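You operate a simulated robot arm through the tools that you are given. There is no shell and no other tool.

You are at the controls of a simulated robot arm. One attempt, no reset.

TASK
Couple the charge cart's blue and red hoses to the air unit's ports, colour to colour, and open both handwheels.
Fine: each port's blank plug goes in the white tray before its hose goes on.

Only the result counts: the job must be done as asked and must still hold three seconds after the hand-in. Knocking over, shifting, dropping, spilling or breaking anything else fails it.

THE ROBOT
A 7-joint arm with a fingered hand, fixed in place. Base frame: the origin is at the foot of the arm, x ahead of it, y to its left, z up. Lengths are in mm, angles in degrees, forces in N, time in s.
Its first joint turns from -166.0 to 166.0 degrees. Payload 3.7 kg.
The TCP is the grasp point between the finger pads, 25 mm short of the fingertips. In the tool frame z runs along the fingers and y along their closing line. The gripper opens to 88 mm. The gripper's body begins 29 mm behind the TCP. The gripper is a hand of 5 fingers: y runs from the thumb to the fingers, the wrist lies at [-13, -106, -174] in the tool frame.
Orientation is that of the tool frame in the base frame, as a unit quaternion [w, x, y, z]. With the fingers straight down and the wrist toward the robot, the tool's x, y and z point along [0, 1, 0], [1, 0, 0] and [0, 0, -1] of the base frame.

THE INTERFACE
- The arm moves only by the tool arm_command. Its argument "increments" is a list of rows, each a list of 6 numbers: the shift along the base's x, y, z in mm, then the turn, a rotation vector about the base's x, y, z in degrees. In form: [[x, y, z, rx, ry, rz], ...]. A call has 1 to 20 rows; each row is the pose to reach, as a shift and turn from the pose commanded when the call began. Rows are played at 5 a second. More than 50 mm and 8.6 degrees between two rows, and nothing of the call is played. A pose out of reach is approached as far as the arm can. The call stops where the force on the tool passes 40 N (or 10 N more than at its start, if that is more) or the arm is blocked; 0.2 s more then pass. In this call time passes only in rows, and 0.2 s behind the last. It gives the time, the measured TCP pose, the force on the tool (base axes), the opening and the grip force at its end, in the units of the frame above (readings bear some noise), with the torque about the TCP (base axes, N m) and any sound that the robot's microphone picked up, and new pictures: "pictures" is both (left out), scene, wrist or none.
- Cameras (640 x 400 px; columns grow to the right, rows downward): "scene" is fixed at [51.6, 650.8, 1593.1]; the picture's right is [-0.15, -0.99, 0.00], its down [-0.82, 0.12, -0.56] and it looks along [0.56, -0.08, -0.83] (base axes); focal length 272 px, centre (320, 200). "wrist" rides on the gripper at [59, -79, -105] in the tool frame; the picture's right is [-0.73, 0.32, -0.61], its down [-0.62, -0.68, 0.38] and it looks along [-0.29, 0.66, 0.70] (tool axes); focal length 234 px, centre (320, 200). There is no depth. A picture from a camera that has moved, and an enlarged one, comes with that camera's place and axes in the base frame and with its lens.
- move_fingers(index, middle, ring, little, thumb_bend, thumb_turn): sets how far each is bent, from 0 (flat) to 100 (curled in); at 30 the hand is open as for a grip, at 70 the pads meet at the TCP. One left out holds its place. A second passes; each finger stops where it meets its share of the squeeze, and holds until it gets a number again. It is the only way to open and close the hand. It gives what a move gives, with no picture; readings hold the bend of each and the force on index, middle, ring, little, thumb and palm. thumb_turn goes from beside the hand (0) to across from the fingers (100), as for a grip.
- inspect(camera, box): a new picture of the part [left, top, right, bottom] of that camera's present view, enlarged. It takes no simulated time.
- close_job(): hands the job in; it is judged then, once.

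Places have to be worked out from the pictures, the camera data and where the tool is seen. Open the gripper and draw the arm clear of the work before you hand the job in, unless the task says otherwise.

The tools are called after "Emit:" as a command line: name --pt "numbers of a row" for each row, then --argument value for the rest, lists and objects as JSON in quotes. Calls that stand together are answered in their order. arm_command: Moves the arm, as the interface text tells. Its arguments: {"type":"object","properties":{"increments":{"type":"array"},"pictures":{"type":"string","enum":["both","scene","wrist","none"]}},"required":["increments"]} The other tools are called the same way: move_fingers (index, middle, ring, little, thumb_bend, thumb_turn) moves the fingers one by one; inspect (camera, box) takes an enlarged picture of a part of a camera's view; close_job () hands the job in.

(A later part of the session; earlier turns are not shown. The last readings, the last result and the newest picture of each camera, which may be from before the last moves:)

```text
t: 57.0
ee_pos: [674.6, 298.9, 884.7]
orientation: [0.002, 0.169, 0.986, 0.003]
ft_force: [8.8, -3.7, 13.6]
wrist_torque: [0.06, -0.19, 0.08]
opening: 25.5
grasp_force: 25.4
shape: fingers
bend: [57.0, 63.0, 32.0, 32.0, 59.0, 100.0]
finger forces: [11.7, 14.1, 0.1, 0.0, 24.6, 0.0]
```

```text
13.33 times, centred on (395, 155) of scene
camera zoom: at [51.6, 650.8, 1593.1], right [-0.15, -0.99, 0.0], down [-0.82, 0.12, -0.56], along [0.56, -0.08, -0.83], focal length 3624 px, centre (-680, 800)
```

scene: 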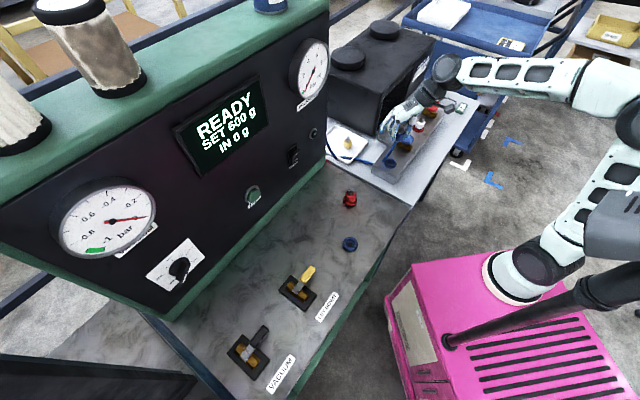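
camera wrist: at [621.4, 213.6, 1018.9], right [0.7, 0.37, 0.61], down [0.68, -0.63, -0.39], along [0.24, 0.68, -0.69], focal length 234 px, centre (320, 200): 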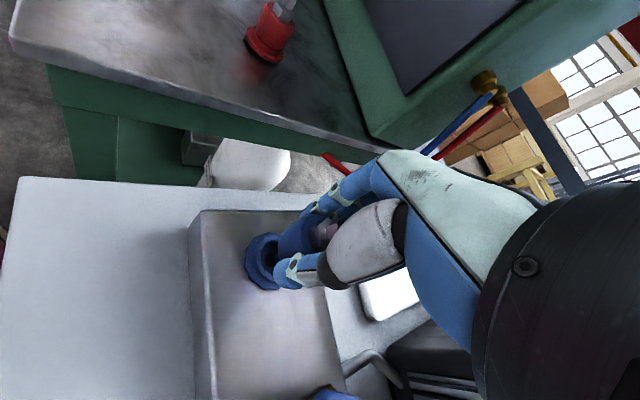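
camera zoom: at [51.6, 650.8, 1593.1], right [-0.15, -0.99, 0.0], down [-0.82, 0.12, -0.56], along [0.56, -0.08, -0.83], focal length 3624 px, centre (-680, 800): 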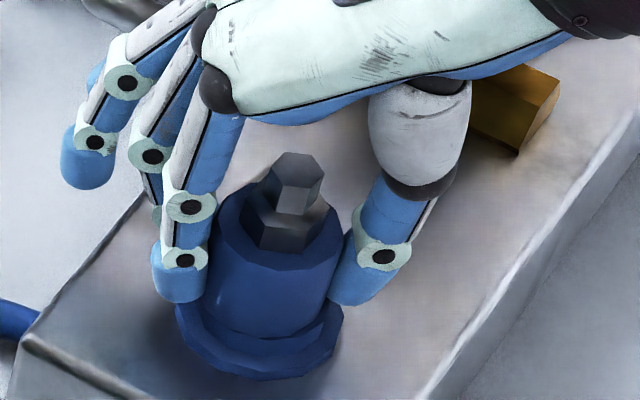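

Seated again with 14 N down force and 25 N grip. Now I turn clockwise 36°.

Emit:
arm_command --pt "0 0 0.5 0 0 -6" --pt "0 0 1 0 0 -12" --pt "0 0 1 0 0 -18" --pt "0 0 1 0 0 -24" --pt "0 0 1 0 0 -30" --pt "0 0 1 0 0 -36" --pictures "none"

Emit:
inspect --camera "scene" --box '[380, 140, 410, 170]'

Emit:
inspect --camera "wrist" --box '[180, 180, 360, 315]'

```text
t: 58.4
ee_pos: [673.3, 298.5, 883.7]
orientation: [0.002, 0.465, 0.885, 0.002]
ft_force: [-1.6, -5.4, -0.1]
wrist_torque: [0.03, -0.11, 0.22]
opening: 25.7
grasp_force: 24.4
shape: fingers
bend: [58.0, 62.0, 32.0, 32.0, 59.0, 100.0]
finger forces: [11.0, 11.7, 0.1, 0.0, 25.8, 0.1]
```

```text
13.33 times, centred on (395, 155) of scene
camera zoom: at [51.6, 650.8, 1593.1], right [-0.15, -0.99, 0.0], down [-0.82, 0.12, -0.56], along [0.56, -0.08, -0.83], focal length 3624 px, centre (-680, 800)
```

zoom: 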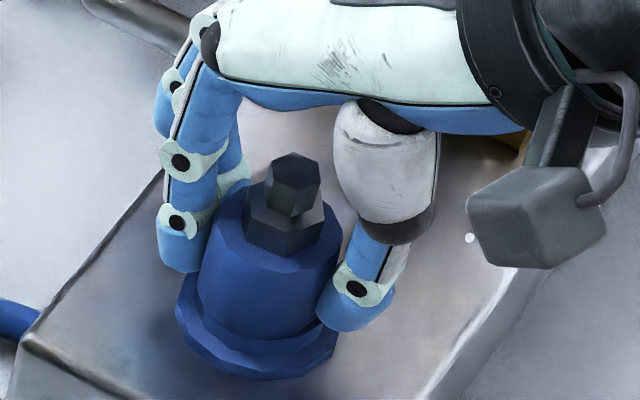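

```text
2.96 times, centred on (270, 248) of wrist
camera zoom: at [574.3, 302.2, 989.0], right [0.67, -0.42, 0.61], down [-0.2, -0.9, -0.39], along [0.71, 0.13, -0.69], focal length 694 px, centre (468, 59)
```

zoom: 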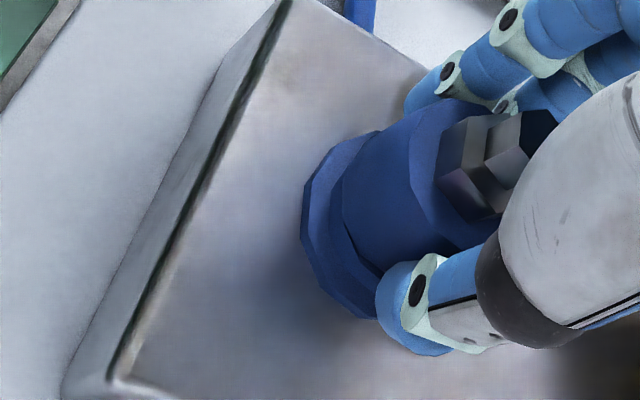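

Torque is only 0.22 N m and the coupler turns with the hand. I keep turning clockwise another 42°.

Emit:
arm_command --pt "0 0 -0.3 0 0 -6" --pt "0 0 -0.6 0 0 -12" --pt "0 0 -0.8 0 0 -18" --pt "0 0 -1 0 0 -24" --pt "0 0 -1 0 0 -30" --pt "0 0 -1 0 0 -36" --pt "0 0 -1 0 0 -42" --pictures "none"

Emit:
inspect --camera "scene" --box '[380, 140, 410, 170]'

Emit:
inspect --camera "wrist" --box '[180, 180, 360, 315]'

```text
t: 60.0
ee_pos: [673.3, 298.6, 884.0]
orientation: [0.003, 0.752, 0.659, 0.002]
ft_force: [-1.3, -5.5, 2.8]
wrist_torque: [-0.02, -0.09, 0.26]
opening: 25.8
grasp_force: 24.0
shape: fingers
bend: [58.0, 61.0, 32.0, 32.0, 59.0, 100.0]
finger forces: [8.7, 11.7, 0.0, 0.0, 25.6, 0.0]
```

```text
13.33 times, centred on (395, 155) of scene
camera zoom: at [51.6, 650.8, 1593.1], right [-0.15, -0.99, 0.0], down [-0.82, 0.12, -0.56], along [0.56, -0.08, -0.83], focal length 3624 px, centre (-680, 800)
```

zoom: 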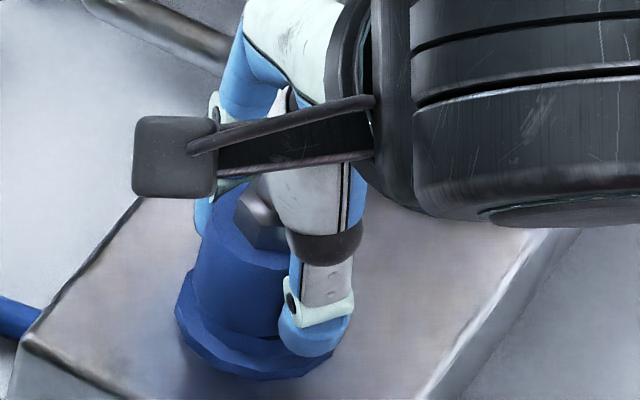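

```text
2.96 times, centred on (270, 248) of wrist
camera zoom: at [602.9, 367.9, 988.4], right [0.22, -0.76, 0.61], down [-0.76, -0.53, -0.39], along [0.62, -0.38, -0.69], focal length 694 px, centre (468, 59)
```

zoom: 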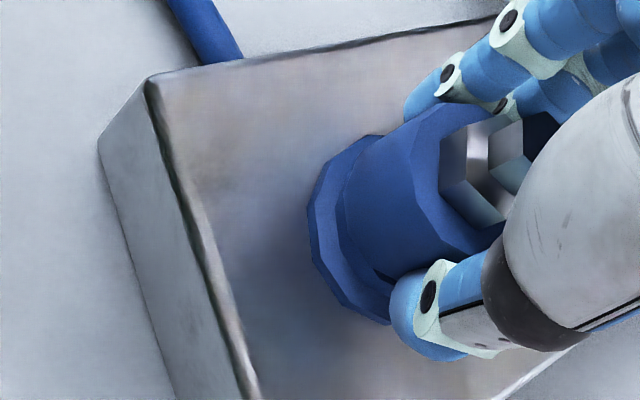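

Still turning smoothly at 0.26 N m. I test the retention with a gentle 3 mm pull.

Emit:
arm_command --pt "0 0 1.5 0 0 0" --pt "0 0 3 0 0 0" --pt "0 0 4 0 0 0" --pictures "none"

Emit:
inspect --camera "scene" --box '[380, 140, 410, 170]'

Emit:
inspect --camera "wrist" --box '[180, 180, 360, 315]'

```text
t: 60.8
ee_pos: [674.3, 299.0, 887.3]
orientation: [0.002, 0.752, 0.659, 0.002]
ft_force: [-6.0, -5.4, -9.5]
wrist_torque: [-0.1, -0.01, 0.17]
opening: 25.9
grasp_force: 21.7
shape: fingers
bend: [58.0, 62.0, 32.0, 32.0, 59.0, 100.0]
finger forces: [8.4, 9.5, 0.0, 0.0, 25.8, 0.0]
```

```text
13.33 times, centred on (395, 155) of scene
camera zoom: at [51.6, 650.8, 1593.1], right [-0.15, -0.99, 0.0], down [-0.82, 0.12, -0.56], along [0.56, -0.08, -0.83], focal length 3624 px, centre (-680, 800)
```

zoom: 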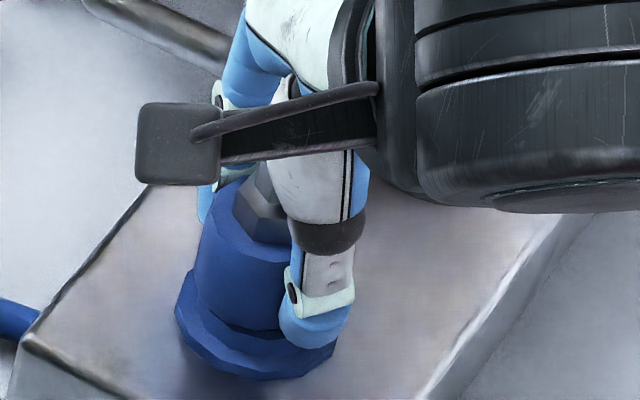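

```text
2.96 times, centred on (270, 248) of wrist
camera zoom: at [603.2, 367.8, 992.3], right [0.22, -0.76, 0.61], down [-0.76, -0.53, -0.39], along [0.62, -0.38, -0.69], focal length 694 px, centre (468, 59)
```

zoom: 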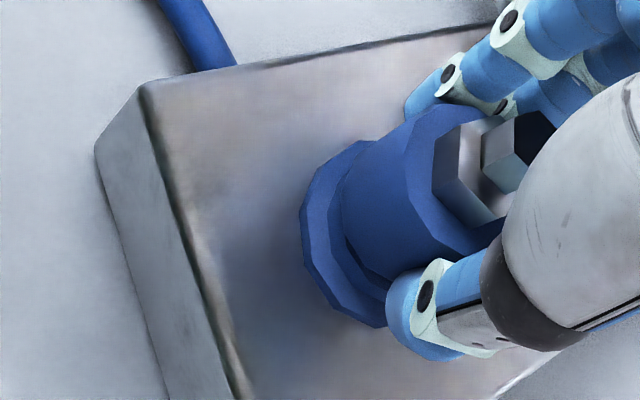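

No gap opened this time while the pull stands at 9.5 N. I pull 3 mm more to be sure.

Emit:
arm_command --pt "0 0 1.5 0 0 0" --pt "0 0 3 0 0 0" --pictures "none"

Emit:
inspect --camera "scene" --box '[380, 140, 410, 170]'

Emit:
inspect --camera "wrist" --box '[180, 180, 360, 315]'

```text
t: 61.4
ee_pos: [674.4, 299.8, 891.6]
orientation: [0.003, 0.752, 0.659, 0.002]
ft_force: [-7.5, -5.1, -0.3]
wrist_torque: [-0.19, 0.22, 0.07]
opening: 25.8
grasp_force: 22.6
shape: fingers
bend: [58.0, 63.0, 32.0, 32.0, 59.0, 100.0]
finger forces: [10.4, 10.5, 0.0, 0.1, 25.3, 0.0]
```

```text
13.33 times, centred on (395, 155) of scene
camera zoom: at [51.6, 650.8, 1593.1], right [-0.15, -0.99, 0.0], down [-0.82, 0.12, -0.56], along [0.56, -0.08, -0.83], focal length 3624 px, centre (-680, 800)
```

zoom: 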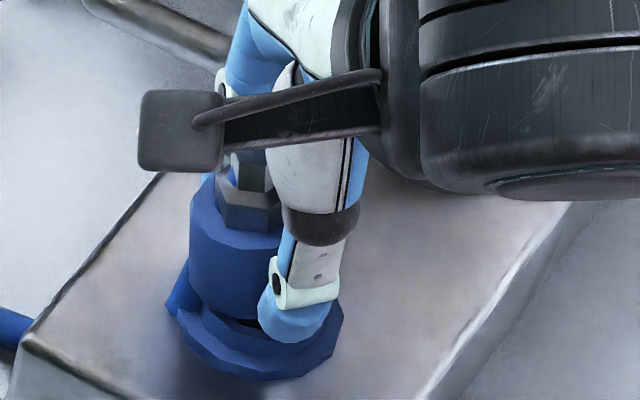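

```text
2.96 times, centred on (270, 248) of wrist
camera zoom: at [603.3, 367.9, 996.2], right [0.22, -0.76, 0.61], down [-0.75, -0.53, -0.39], along [0.62, -0.38, -0.69], focal length 694 px, centre (468, 59)
```

zoom: 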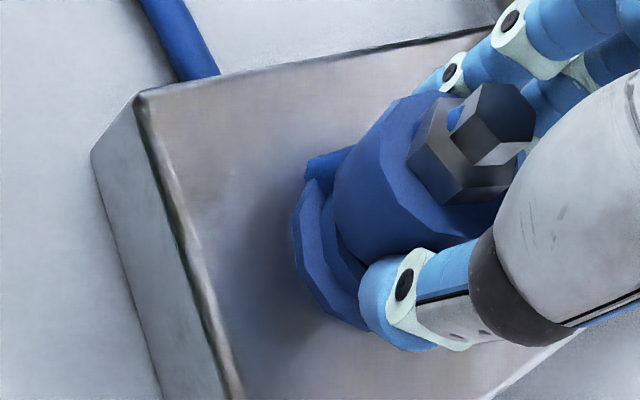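

It popped back out at roughly 10–15 N, so it was not locked. I study the still-seated white plug and the red coupler closely for hints about the locking geometry.

Emit:
inspect --camera "scene" --box '[405, 110, 435, 137]'

Emit:
inspect --camera "scene" --box '[335, 183, 365, 213]'

Emit:
inspect --camera "scene" --box '[335, 230, 365, 257]'

Emit:
inspect --camera "scene" --box '[330, 130, 360, 157]'

```text
14.81 times, centred on (420, 124) of scene
camera zoom: at [51.6, 650.8, 1593.1], right [-0.15, -0.99, 0.0], down [-0.82, 0.12, -0.56], along [0.56, -0.08, -0.83], focal length 4027 px, centre (-1162, 1333)
```

zoom: 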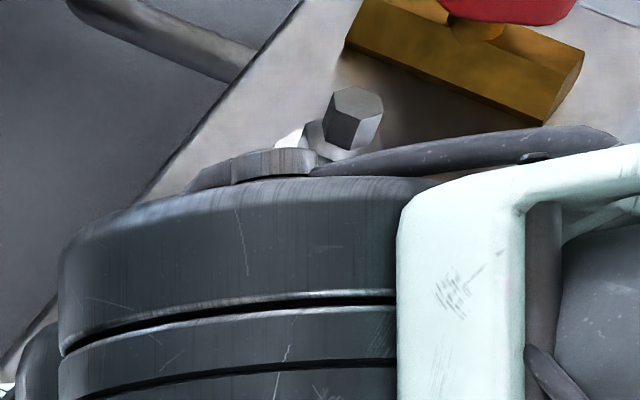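

```text
13.33 times, centred on (350, 198) of scene
camera zoom: at [51.6, 650.8, 1593.1], right [-0.15, -0.99, 0.0], down [-0.82, 0.12, -0.56], along [0.56, -0.08, -0.83], focal length 3624 px, centre (-80, 227)
```

zoom: 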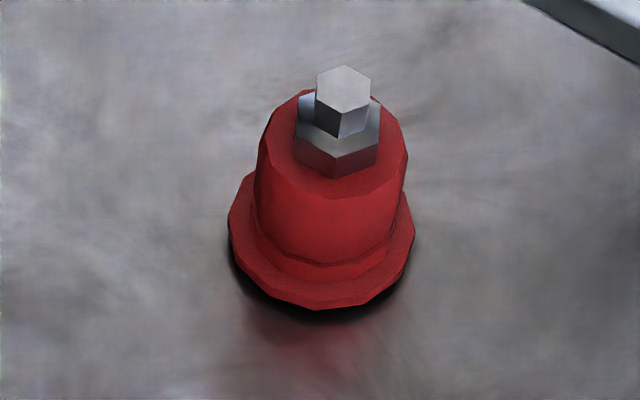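

```text
14.81 times, centred on (350, 244) of scene
camera zoom: at [51.6, 650.8, 1593.1], right [-0.15, -0.99, 0.0], down [-0.82, 0.12, -0.56], along [0.56, -0.08, -0.83], focal length 4027 px, centre (-124, -444)
```

zoom: 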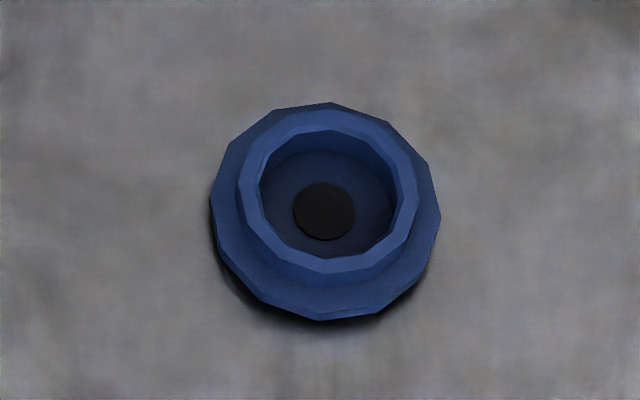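

```text
14.81 times, centred on (345, 144) of scene
camera zoom: at [51.6, 650.8, 1593.1], right [-0.15, -0.99, 0.0], down [-0.82, 0.12, -0.56], along [0.56, -0.08, -0.83], focal length 4027 px, centre (-50, 1037)
```

zoom: 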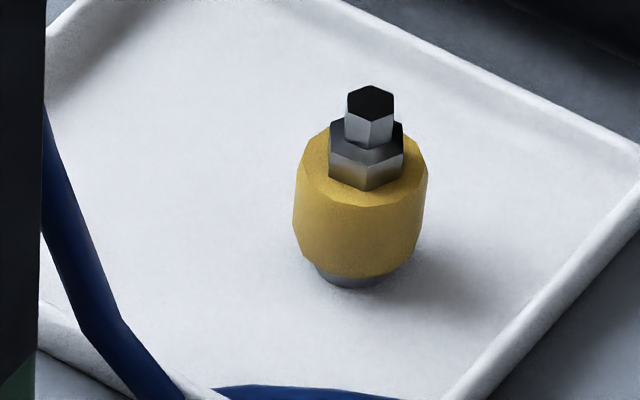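

The coupler has shifted sideways in my grip (about 10 mm toward the index side). I look closely to re-centre it over the socket before regripping.

Emit:
inspect --camera "wrist" --box '[240, 190, 360, 280]'

Emit:
inspect --camera "scene" --box '[382, 145, 407, 168]'

```text
4.44 times, centred on (300, 235) of wrist
camera zoom: at [603.3, 367.9, 996.2], right [0.22, -0.76, 0.61], down [-0.75, -0.53, -0.39], along [0.62, -0.38, -0.69], focal length 1041 px, centre (409, 44)
```

zoom: 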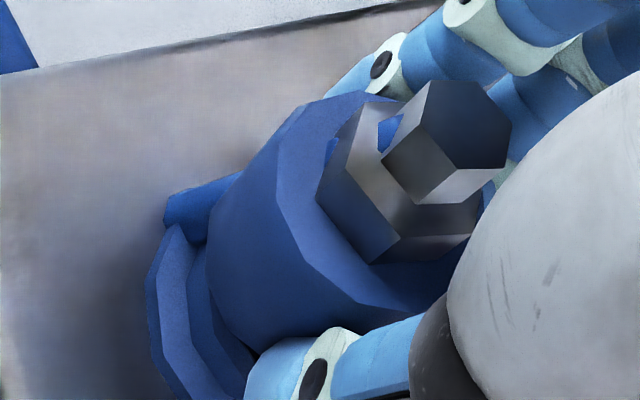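

```text
16.00 times, centred on (394, 156) of scene
camera zoom: at [51.6, 650.8, 1593.1], right [-0.15, -0.99, 0.0], down [-0.82, 0.12, -0.56], along [0.56, -0.08, -0.83], focal length 4349 px, centre (-872, 896)
```

zoom: 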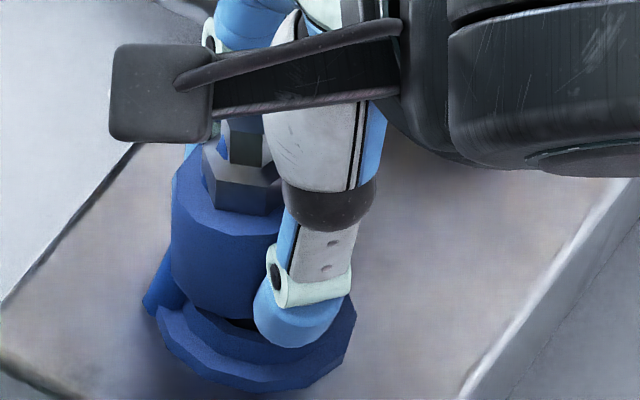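

The coupler leans about 9° toward +y with its stem still at the socket mouth. I straighten it by moving the grip −8 mm in y (and slightly −x), then lower it back in.

Emit:
arm_command --pt "-1 -3 0 0 0 0" --pt "-2 -6 0 0 0 0" --pt "-3 -9 0 0 0 0" --pictures "none"

Emit:
inspect --camera "scene" --box '[382, 145, 407, 168]'

Emit:
inspect --camera "wrist" --box '[240, 190, 360, 280]'

```text
t: 62.2
ee_pos: [671.8, 289.4, 891.1]
orientation: [0.003, 0.752, 0.66, 0.001]
ft_force: [0.0, 0.7, -1.7]
wrist_torque: [-0.01, -0.01, 0.0]
opening: 25.6
grasp_force: 21.4
shape: fingers
bend: [55.0, 64.0, 32.0, 32.0, 63.0, 97.0]
finger forces: [13.1, 7.6, 0.0, 0.1, 21.1, 0.0]
```

```text
16.00 times, centred on (394, 156) of scene
camera zoom: at [51.6, 650.8, 1593.1], right [-0.15, -0.99, 0.0], down [-0.82, 0.12, -0.56], along [0.56, -0.08, -0.83], focal length 4349 px, centre (-872, 896)
```

zoom: 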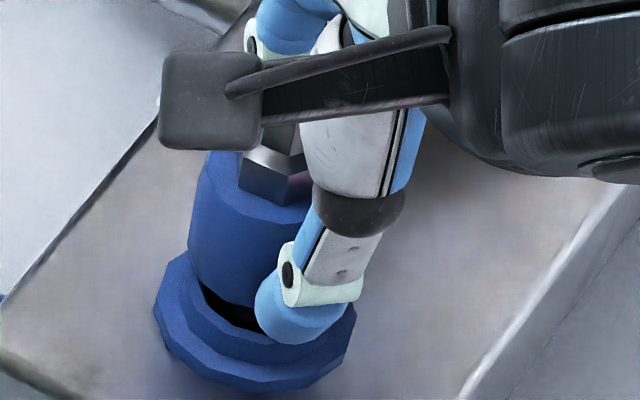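

```text
4.44 times, centred on (300, 235) of wrist
camera zoom: at [600.8, 359.1, 995.5], right [0.22, -0.76, 0.61], down [-0.75, -0.53, -0.39], along [0.62, -0.37, -0.69], focal length 1041 px, centre (409, 44)
```

zoom: 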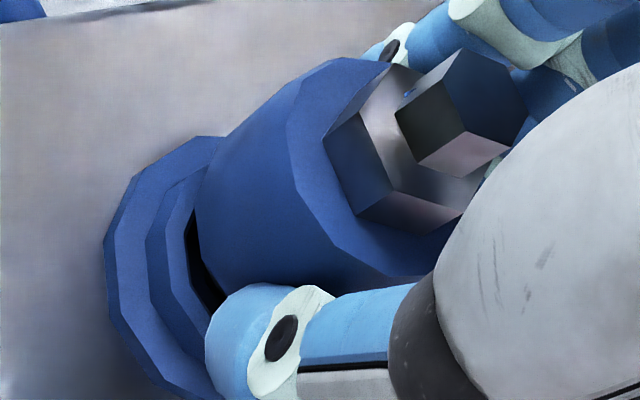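

Upright again and hanging free (−1.7 N). I lower it back into the socket.

Emit:
arm_command --pt "0 0.5 -2 0 0 0" --pt "0 1 -4 0 0 0" --pt "0 1 -6 0 0 0" --pictures "none"

Emit:
inspect --camera "scene" --box '[382, 145, 407, 168]'

Emit:
inspect --camera "wrist" --box '[240, 190, 360, 280]'

```text
t: 63.0
ee_pos: [671.7, 290.5, 886.5]
orientation: [0.003, 0.752, 0.659, 0.002]
ft_force: [0.1, -0.7, 7.1]
wrist_torque: [0.01, -0.01, 0.04]
opening: 25.3
grasp_force: 22.5
shape: fingers
bend: [54.0, 64.0, 32.0, 32.0, 63.0, 97.0]
finger forces: [13.1, 8.8, 0.0, 0.1, 22.4, 0.0]
```

```text
16.00 times, centred on (394, 156) of scene
camera zoom: at [51.6, 650.8, 1593.1], right [-0.15, -0.99, 0.0], down [-0.82, 0.12, -0.56], along [0.56, -0.08, -0.83], focal length 4349 px, centre (-872, 896)
```

zoom: 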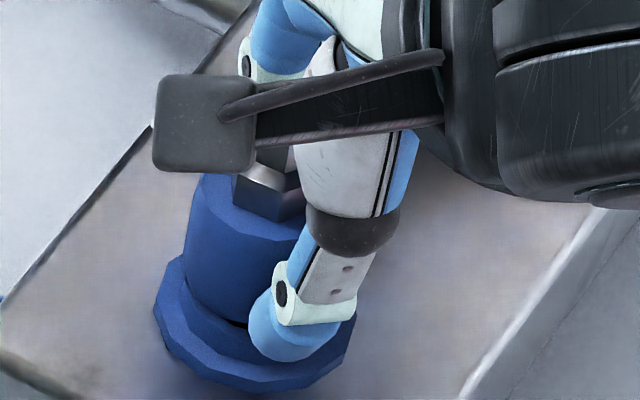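

```text
4.44 times, centred on (300, 235) of wrist
camera zoom: at [600.0, 359.4, 990.3], right [0.22, -0.76, 0.61], down [-0.75, -0.53, -0.39], along [0.62, -0.37, -0.69], focal length 1041 px, centre (409, 44)
```

zoom: 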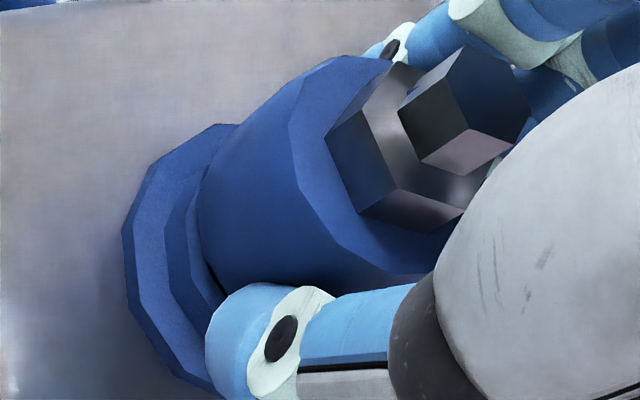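

Contact at 7 N. I press on by 2–3 mm to see whether it slides home.

Emit:
arm_command --pt "-0.5 0 -1 0 0 0" --pt "-1 -0.5 -2 0 0 0" --pt "-1.5 -0.5 -3 0 0 0" --pictures "none"

Emit:
inspect --camera "scene" --box '[382, 145, 407, 168]'

Emit:
inspect --camera "wrist" --box '[240, 190, 360, 280]'

```text
t: 63.8
ee_pos: [671.3, 290.2, 883.0]
orientation: [0.003, 0.751, 0.66, 0.004]
ft_force: [-0.2, 0.6, 25.9]
wrist_torque: [0.11, -0.38, 0.04]
opening: 25.4
grasp_force: 26.6
shape: fingers
bend: [54.0, 64.0, 32.0, 32.0, 64.0, 96.0]
finger forces: [21.0, 9.6, 0.0, 0.0, 23.4, 0.1]
```

```text
16.00 times, centred on (394, 156) of scene
camera zoom: at [51.6, 650.8, 1593.1], right [-0.15, -0.99, 0.0], down [-0.82, 0.12, -0.56], along [0.56, -0.08, -0.83], focal length 4349 px, centre (-872, 896)
```

zoom: 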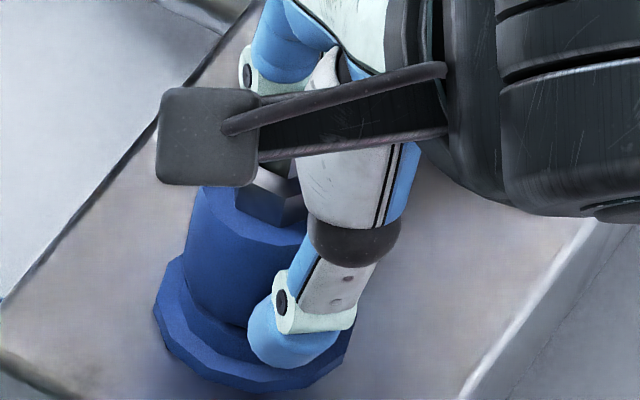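

```text
4.44 times, centred on (300, 235) of wrist
camera zoom: at [598.9, 358.7, 988.0], right [0.22, -0.76, 0.61], down [-0.75, -0.53, -0.39], along [0.62, -0.37, -0.69], focal length 1041 px, centre (409, 44)
```

zoom: 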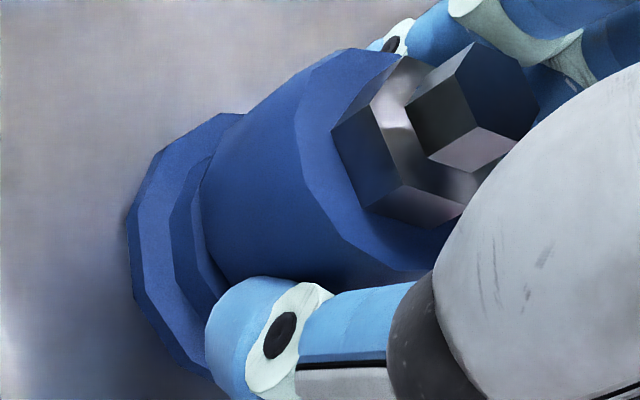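

It looks home again (26 N, no gap). I relieve the pressure and open the fingers to check that it stands properly, then regrip centred.

Emit:
arm_command --pt "0 0 2 0 0 0" --pictures "none"

Emit:
move_fingers --index 48 --middle 48 --thumb_bend 48

Emit:
inspect --camera "scene" --box '[382, 145, 407, 168]'

Emit:
inspect --camera "wrist" --box '[240, 190, 360, 280]'

```text
t: 64.2
ee_pos: [669.7, 289.6, 883.8]
orientation: [0.003, 0.752, 0.659, 0.001]
ft_force: [1.9, 2.3, 16.4]
wrist_torque: [0.1, -0.31, 0.04]
opening: 25.6
grasp_force: 23.3
shape: fingers
bend: [53.0, 64.0, 32.0, 32.0, 65.0, 96.0]
finger forces: [16.6, 9.6, 0.1, 0.0, 21.7, 0.0]
```

```text
t: 65.2
ee_pos: [670.2, 290.4, 883.0]
orientation: [0.003, 0.752, 0.659, 0.002]
ft_force: [-0.1, 0.4, 0.1]
wrist_torque: [0.02, -0.03, 0.0]
opening: 45.5
grasp_force: 0.0
shape: fingers
bend: [48.0, 48.0, 32.0, 32.0, 48.0, 98.0]
finger forces: [0.0, 0.1, 0.0, 0.1, 0.1, 0.1]
```

```text
16.00 times, centred on (394, 156) of scene
camera zoom: at [51.6, 650.8, 1593.1], right [-0.15, -0.99, 0.0], down [-0.82, 0.12, -0.56], along [0.56, -0.08, -0.83], focal length 4349 px, centre (-872, 896)
```

zoom: 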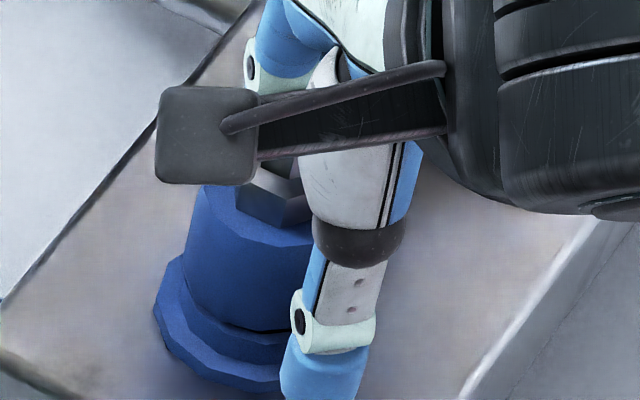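

```text
4.44 times, centred on (300, 235) of wrist
camera zoom: at [598.9, 358.8, 988.2], right [0.22, -0.76, 0.61], down [-0.75, -0.53, -0.39], along [0.62, -0.38, -0.69], focal length 1041 px, centre (409, 44)
```

zoom: 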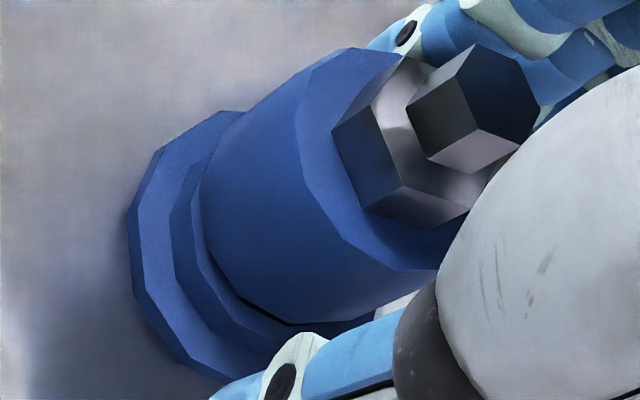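

The blue coupler stands seated in its port. The mechanism is still unclear, so I'll learn it on the white plug, which has to come off anyway: I open, rise and go above the red port.

Emit:
move_fingers --index 32 --middle 32 --thumb_bend 32

Emit:
arm_command --pt "3 7 15 0 0 0" --pt "3 8 40 0 0 0" --pt "5 8 75 0 0 6" --pt "25 -10 100 0 0 12" --pt "50 -35 105 0 0 18" --pt "75 -60 105 0 0 24" --pt "100 -85 105 0 0 30" --pt "125 -110 105 0 0 36" --pt "150 -138 105 0 0 42" --pt "166 -156 105 0 0 48" --pt "174 -164 105 0 0 52" --pictures "both"

Emit:
inspect --camera "wrist" --box '[180, 180, 380, 330]'

Emit:
inspect --camera "scene" --box '[370, 90, 450, 175]'

Emit:
inspect --camera "scene" --box '[380, 140, 410, 167]'

```text
t: 66.2
ee_pos: [671.0, 290.4, 883.8]
orientation: [0.002, 0.751, 0.66, 0.001]
ft_force: [0.0, -0.2, -0.1]
wrist_torque: [0.01, 0.03, 0.01]
opening: 80.3
grasp_force: 0.0
shape: fingers
bend: [32.0, 32.0, 32.0, 32.0, 32.0, 96.0]
finger forces: [0.0, 0.1, 0.1, 0.0, 0.0, 0.0]
```

```text
t: 68.6
ee_pos: [843.2, 125.2, 989.4]
orientation: [0.002, 0.387, 0.922, 0.003]
ft_force: [-0.6, 0.6, -1.2]
wrist_torque: [0.01, 0.0, -0.05]
opening: 80.2
grasp_force: 0.1
shape: fingers
bend: [32.0, 32.0, 32.0, 32.0, 32.0, 96.0]
finger forces: [0.0, 0.0, 0.1, 0.0, 0.1, 0.0]
camera wrist: at [745.8, 111.6, 1094.0], right [0.74, -0.29, 0.61], down [-0.05, -0.92, -0.39], along [0.68, 0.26, -0.69], focal length 234 px, centre (320, 200)
```

scene: 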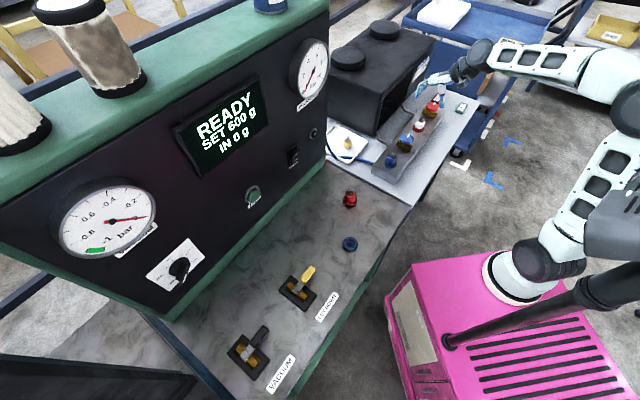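
wrist: 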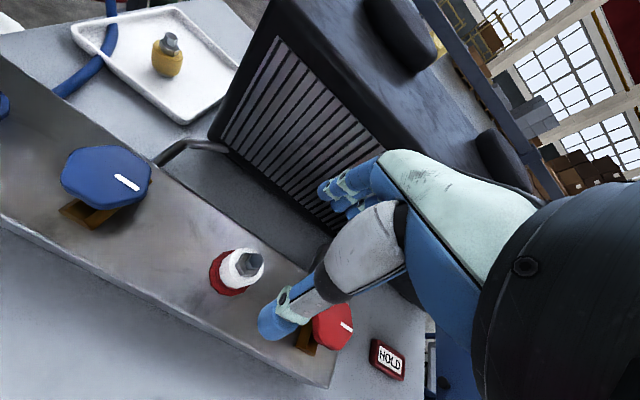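

```text
2.67 times, centred on (280, 255) of wrist
camera zoom: at [745.8, 111.6, 1094.0], right [0.74, -0.29, 0.61], down [-0.05, -0.92, -0.39], along [0.68, 0.26, -0.69], focal length 624 px, centre (427, 53)
```

zoom: 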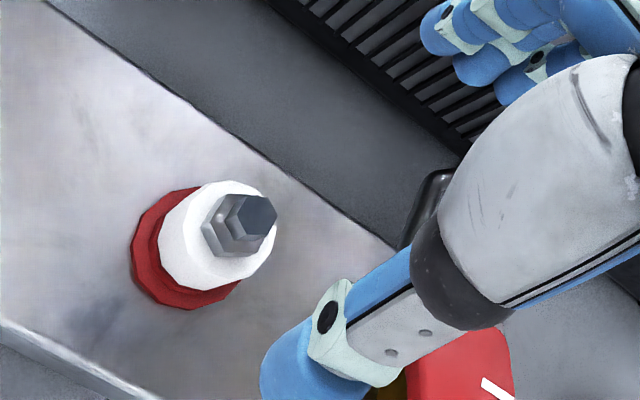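

```text
4.71 times, centred on (410, 132) of scene
camera zoom: at [51.6, 650.8, 1593.1], right [-0.15, -0.99, 0.0], down [-0.82, 0.12, -0.56], along [0.56, -0.08, -0.83], focal length 1279 px, centre (-104, 518)
```

zoom: 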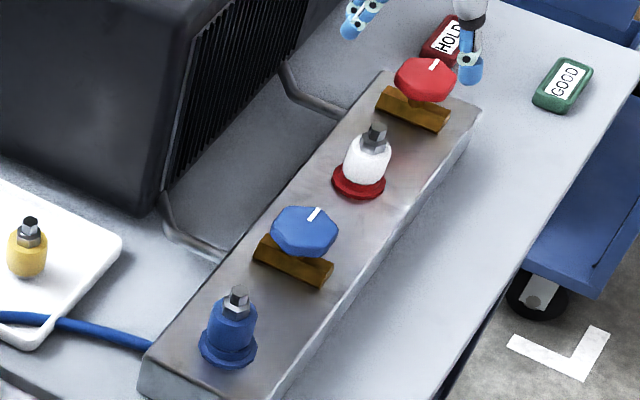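

```text
14.81 times, centred on (395, 154) of scene
camera zoom: at [51.6, 650.8, 1593.1], right [-0.15, -0.99, 0.0], down [-0.82, 0.12, -0.56], along [0.56, -0.08, -0.83], focal length 4027 px, centre (-791, 889)
```

zoom: 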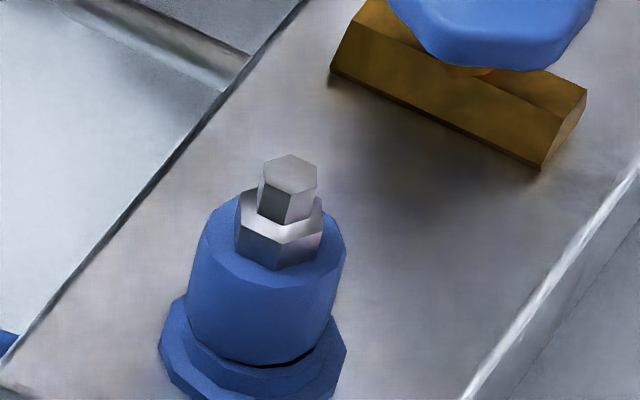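

The blue coupler stands in its port with a hairline gap. I now inspect the white plug seated on the red port in detail.

Emit:
inspect --camera "scene" --box '[405, 112, 435, 139]'

Emit:
inspect --camera "wrist" --box '[200, 230, 280, 300]'

```text
14.81 times, centred on (420, 126) of scene
camera zoom: at [51.6, 650.8, 1593.1], right [-0.15, -0.99, 0.0], down [-0.82, 0.12, -0.56], along [0.56, -0.08, -0.83], focal length 4027 px, centre (-1162, 1304)
```

zoom: 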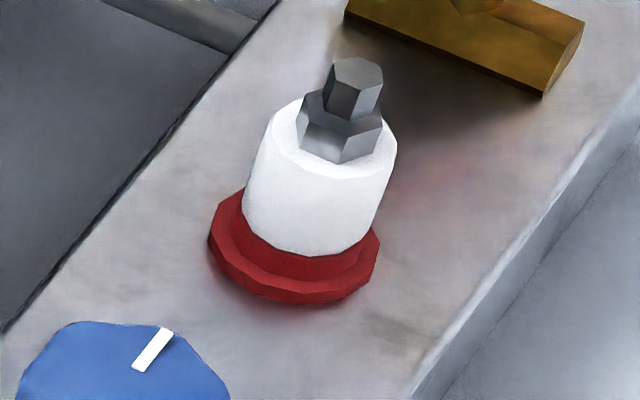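

```text
5.71 times, centred on (240, 265) of wrist
camera zoom: at [745.8, 111.6, 1094.0], right [0.74, -0.29, 0.61], down [-0.05, -0.92, -0.39], along [0.68, 0.26, -0.69], focal length 1338 px, centre (777, -171)
```

zoom: 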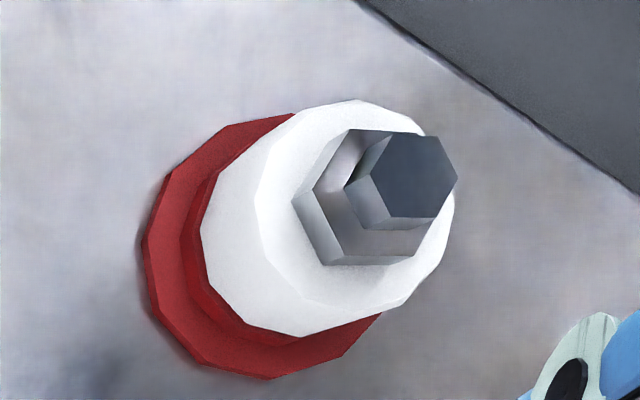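

The white plug's axis computes to about (839.5,131.5). I shift there and descend to z≈940 to recheck.

Emit:
arm_command --pt "-2 3 -15 0 0 0" --pt "-4 6 -35 0 0 0" --pt "-4 6 -50 0 0 0" --pictures "none"

Emit:
inspect --camera "wrist" --box '[220, 190, 340, 280]'

Emit:
inspect --camera "scene" --box '[400, 100, 440, 137]'

```text
t: 69.4
ee_pos: [839.9, 131.5, 939.2]
orientation: [0.002, 0.386, 0.922, 0.002]
ft_force: [0.5, 0.7, 0.3]
wrist_torque: [0.02, 0.0, -0.01]
opening: 80.4
grasp_force: 0.1
shape: fingers
bend: [32.0, 32.0, 32.0, 32.0, 32.0, 96.0]
finger forces: [0.1, 0.0, 0.0, 0.0, 0.0, 0.0]
```

```text
4.44 times, centred on (280, 235) of wrist
camera zoom: at [741.7, 118.4, 1043.2], right [0.74, -0.29, 0.61], down [-0.05, -0.92, -0.39], along [0.68, 0.26, -0.69], focal length 1041 px, centre (498, 44)
```

zoom: 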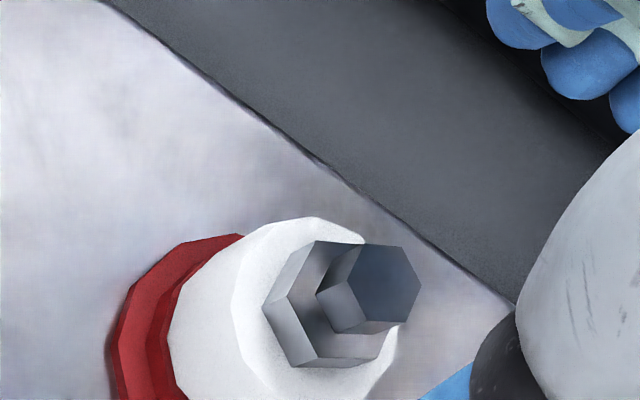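

```text
10.81 times, centred on (420, 118) of scene
camera zoom: at [51.6, 650.8, 1593.1], right [-0.15, -0.99, 0.0], down [-0.82, 0.12, -0.56], along [0.56, -0.08, -0.83], focal length 2938 px, centre (-761, 1081)
```

zoom: 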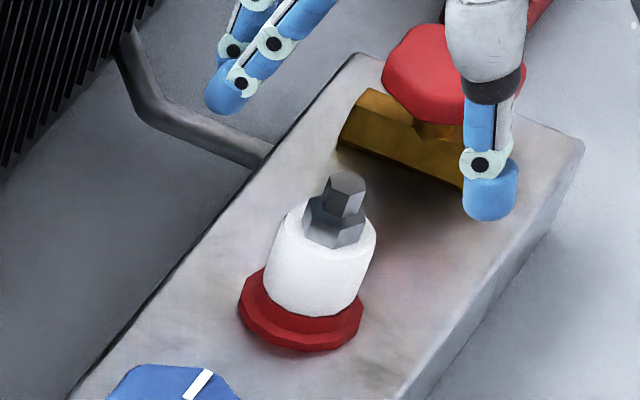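

Well aligned. I descend to z≈881 and close lightly to check the balance.

Emit:
arm_command --pt "0 0 -20 0 0 0" --pt "0 0 -40 0 0 0" --pt "0 0 -58 0 0 0" --pictures "none"

Emit:
move_fingers --index 62 --middle 62 --thumb_bend 62

Emit:
inspect --camera "wrist" --box '[220, 180, 360, 285]'

Emit:
inspect --camera "scene" --box '[400, 105, 440, 142]'

```text
t: 70.2
ee_pos: [841.2, 133.0, 881.1]
orientation: [0.003, 0.386, 0.922, 0.003]
ft_force: [0.9, 0.0, -0.4]
wrist_torque: [-0.05, -0.01, -0.02]
opening: 80.3
grasp_force: 0.0
shape: fingers
bend: [32.0, 32.0, 32.0, 32.0, 32.0, 96.0]
finger forces: [0.1, 0.0, 0.0, 0.0, 0.0, 0.0]
```

```text
t: 71.2
ee_pos: [839.8, 132.7, 881.5]
orientation: [0.002, 0.387, 0.922, 0.004]
ft_force: [-1.0, 0.3, 0.2]
wrist_torque: [0.07, -0.05, 0.01]
opening: 27.9
grasp_force: 4.6
shape: fingers
bend: [58.0, 59.0, 32.0, 32.0, 55.0, 99.0]
finger forces: [2.0, 2.4, 0.1, 0.1, 4.6, 0.1]
```

```text
3.81 times, centred on (290, 232) of wrist
camera zoom: at [741.6, 118.5, 985.7], right [0.74, -0.29, 0.61], down [-0.05, -0.92, -0.39], along [0.68, 0.26, -0.69], focal length 892 px, centre (434, 76)
```

zoom: 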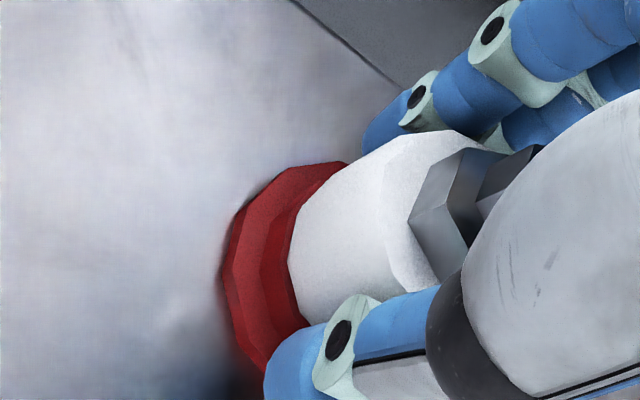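

```text
10.81 times, centred on (420, 124) of scene
camera zoom: at [51.6, 650.8, 1593.1], right [-0.15, -0.99, 0.0], down [-0.82, 0.12, -0.56], along [0.56, -0.08, -0.83], focal length 2938 px, centre (-761, 1027)
```

zoom: 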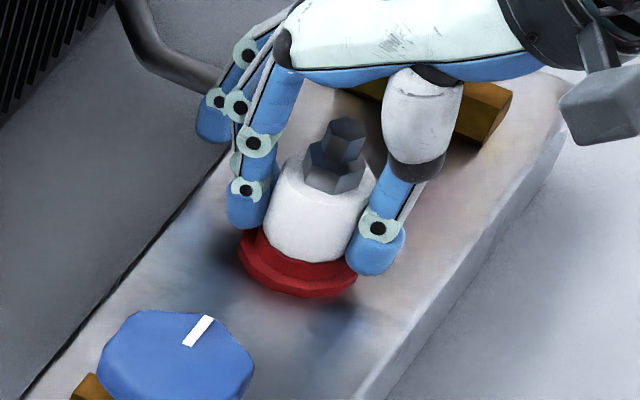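

Balanced (2.0 / 2.4 / 4.6 N). I grip hard and pull straight up without turning, to see whether the plug is just a friction fit.

Emit:
arm_command --pt "-0.7 -0.7 0 0 0 0" --pictures "none"

Emit:
move_fingers --index 100 --middle 100 --thumb_bend 100

Emit:
arm_command --pt "0 0 1 0 0 0" --pt "0 0 2 0 0 0" --pt "0 0 3 0 0 0" --pictures "none"

Emit:
inspect --camera "scene" --box '[400, 105, 440, 142]'

Emit:
inspect --camera "wrist" --box '[220, 180, 360, 285]'

```text
t: 71.6
ee_pos: [839.1, 131.4, 881.2]
orientation: [0.002, 0.387, 0.922, 0.003]
ft_force: [1.7, 1.5, 1.8]
wrist_torque: [0.12, -0.11, 0.02]
opening: 27.5
grasp_force: 4.9
shape: fingers
bend: [58.0, 59.0, 32.0, 32.0, 56.0, 99.0]
finger forces: [2.9, 3.8, 0.1, 0.0, 4.0, 0.0]
```

```text
t: 72.6
ee_pos: [838.6, 131.5, 881.7]
orientation: [0.002, 0.387, 0.922, 0.003]
ft_force: [10.5, 4.3, 5.6]
wrist_torque: [0.2, -0.45, -0.04]
opening: 25.5
grasp_force: 18.9
shape: fingers
bend: [59.0, 59.0, 32.0, 32.0, 58.0, 99.0]
finger forces: [11.0, 15.9, 0.0, 0.1, 11.0, 0.0]
```

```text
t: 73.4
ee_pos: [839.6, 132.4, 883.1]
orientation: [0.001, 0.386, 0.922, 0.002]
ft_force: [9.9, 2.7, -9.6]
wrist_torque: [0.15, -0.26, -0.02]
opening: 25.2
grasp_force: 13.6
shape: fingers
bend: [58.0, 59.0, 32.0, 32.0, 59.0, 99.0]
finger forces: [9.8, 8.7, 0.1, 0.1, 9.4, 0.0]
```

```text
10.81 times, centred on (420, 124) of scene
camera zoom: at [51.6, 650.8, 1593.1], right [-0.15, -0.99, 0.0], down [-0.82, 0.12, -0.56], along [0.56, -0.08, -0.83], focal length 2938 px, centre (-761, 1027)
```

zoom: 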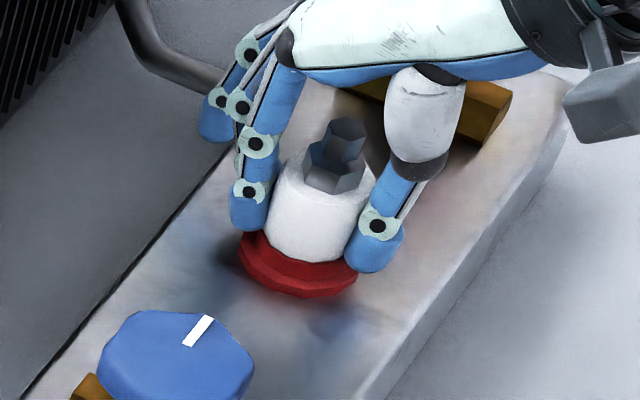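

```text
3.81 times, centred on (290, 232) of wrist
camera zoom: at [741.0, 118.2, 986.9], right [0.74, -0.29, 0.61], down [-0.05, -0.92, -0.39], along [0.67, 0.26, -0.69], focal length 892 px, centre (434, 76)
```

zoom: 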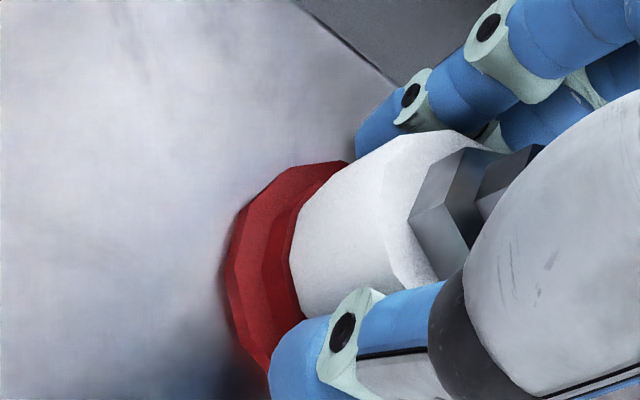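

At −9.6 N the plug has not moved; fingers are beginning to slide. I refresh the squeeze and pull a little harder.

Emit:
move_fingers --index 100 --middle 100 --ring 70 --thumb_bend 100

Emit:
arm_command --pt "0 0 1 0 0 0" --pt "0 0 2 0 0 0" --pt "0 0 3 0 0 0" --pictures "none"

Emit:
inspect --camera "scene" --box '[400, 105, 440, 142]'

```text
t: 74.4
ee_pos: [839.4, 131.4, 884.0]
orientation: [0.002, 0.387, 0.922, 0.002]
ft_force: [-4.7, -6.6, -8.1]
wrist_torque: [-0.06, 0.0, 0.09]
opening: 23.7
grasp_force: 20.8
shape: fingers
bend: [55.0, 60.0, 70.0, 32.0, 62.0, 98.0]
finger forces: [9.0, 8.9, 0.1, 0.0, 23.9, 0.0]
```

```text
t: 75.2
ee_pos: [839.5, 132.5, 887.4]
orientation: [0.003, 0.387, 0.922, 0.003]
ft_force: [-4.2, -5.4, -2.3]
wrist_torque: [-0.21, 0.12, -0.03]
opening: 24.0
grasp_force: 22.4
shape: fingers
bend: [54.0, 61.0, 70.0, 32.0, 62.0, 97.0]
finger forces: [11.1, 7.6, 0.0, 0.0, 25.5, 0.1]
```

```text
10.81 times, centred on (420, 124) of scene
camera zoom: at [51.6, 650.8, 1593.1], right [-0.15, -0.99, 0.0], down [-0.82, 0.12, -0.56], along [0.56, -0.08, -0.83], focal length 2938 px, centre (-761, 1027)
```

zoom: 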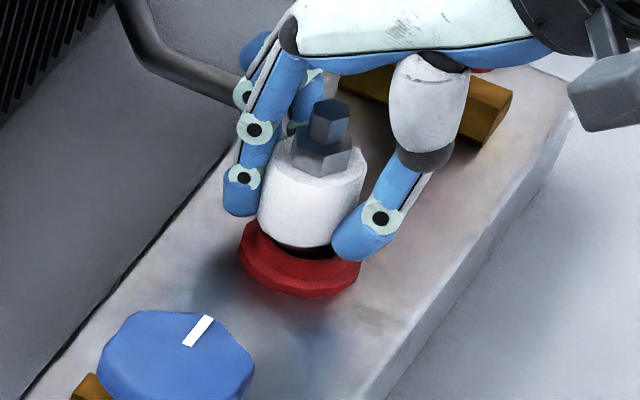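

The white plug popped up with a straight pull – so these are push/pull friction fits; no turning needed. It leans a bit in my grip, so I lift slowly and check.

Emit:
arm_command --pt "0 0 2 0 0 0" --pt "0 0 5 0 0 0" --pt "0 0 8 0 0 0" --pictures "none"

Emit:
inspect --camera "scene" --box '[400, 105, 440, 142]'

Emit:
inspect --camera "wrist" --box '[220, 180, 360, 285]'

```text
t: 76.0
ee_pos: [839.1, 132.3, 893.5]
orientation: [0.002, 0.387, 0.922, 0.003]
ft_force: [0.1, -0.5, -1.0]
wrist_torque: [0.01, -0.01, 0.01]
opening: 24.1
grasp_force: 21.5
shape: fingers
bend: [52.0, 61.0, 70.0, 32.0, 65.0, 96.0]
finger forces: [12.6, 8.8, 0.0, 0.1, 22.4, 0.0]
```

```text
10.81 times, centred on (420, 124) of scene
camera zoom: at [51.6, 650.8, 1593.1], right [-0.15, -0.99, 0.0], down [-0.82, 0.12, -0.56], along [0.56, -0.08, -0.83], focal length 2938 px, centre (-761, 1027)
```

zoom: 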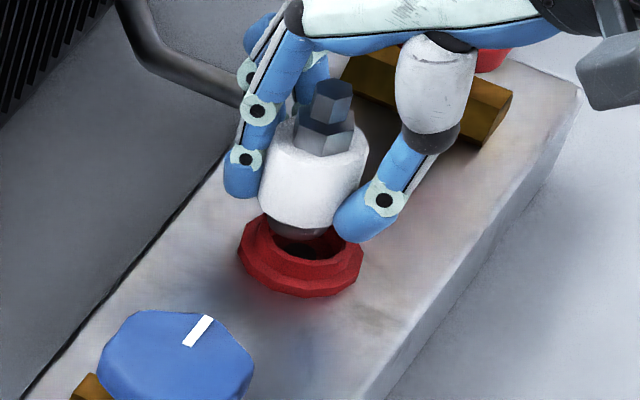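

```text
3.81 times, centred on (290, 232) of wrist
camera zoom: at [741.4, 118.5, 999.4], right [0.74, -0.29, 0.61], down [-0.05, -0.92, -0.39], along [0.68, 0.26, -0.69], focal length 892 px, centre (434, 76)
```

zoom: 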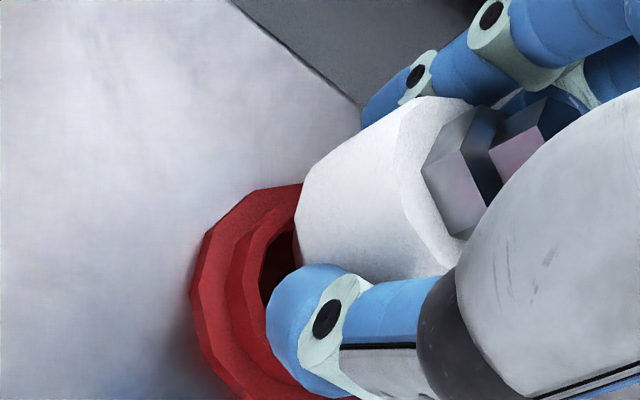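

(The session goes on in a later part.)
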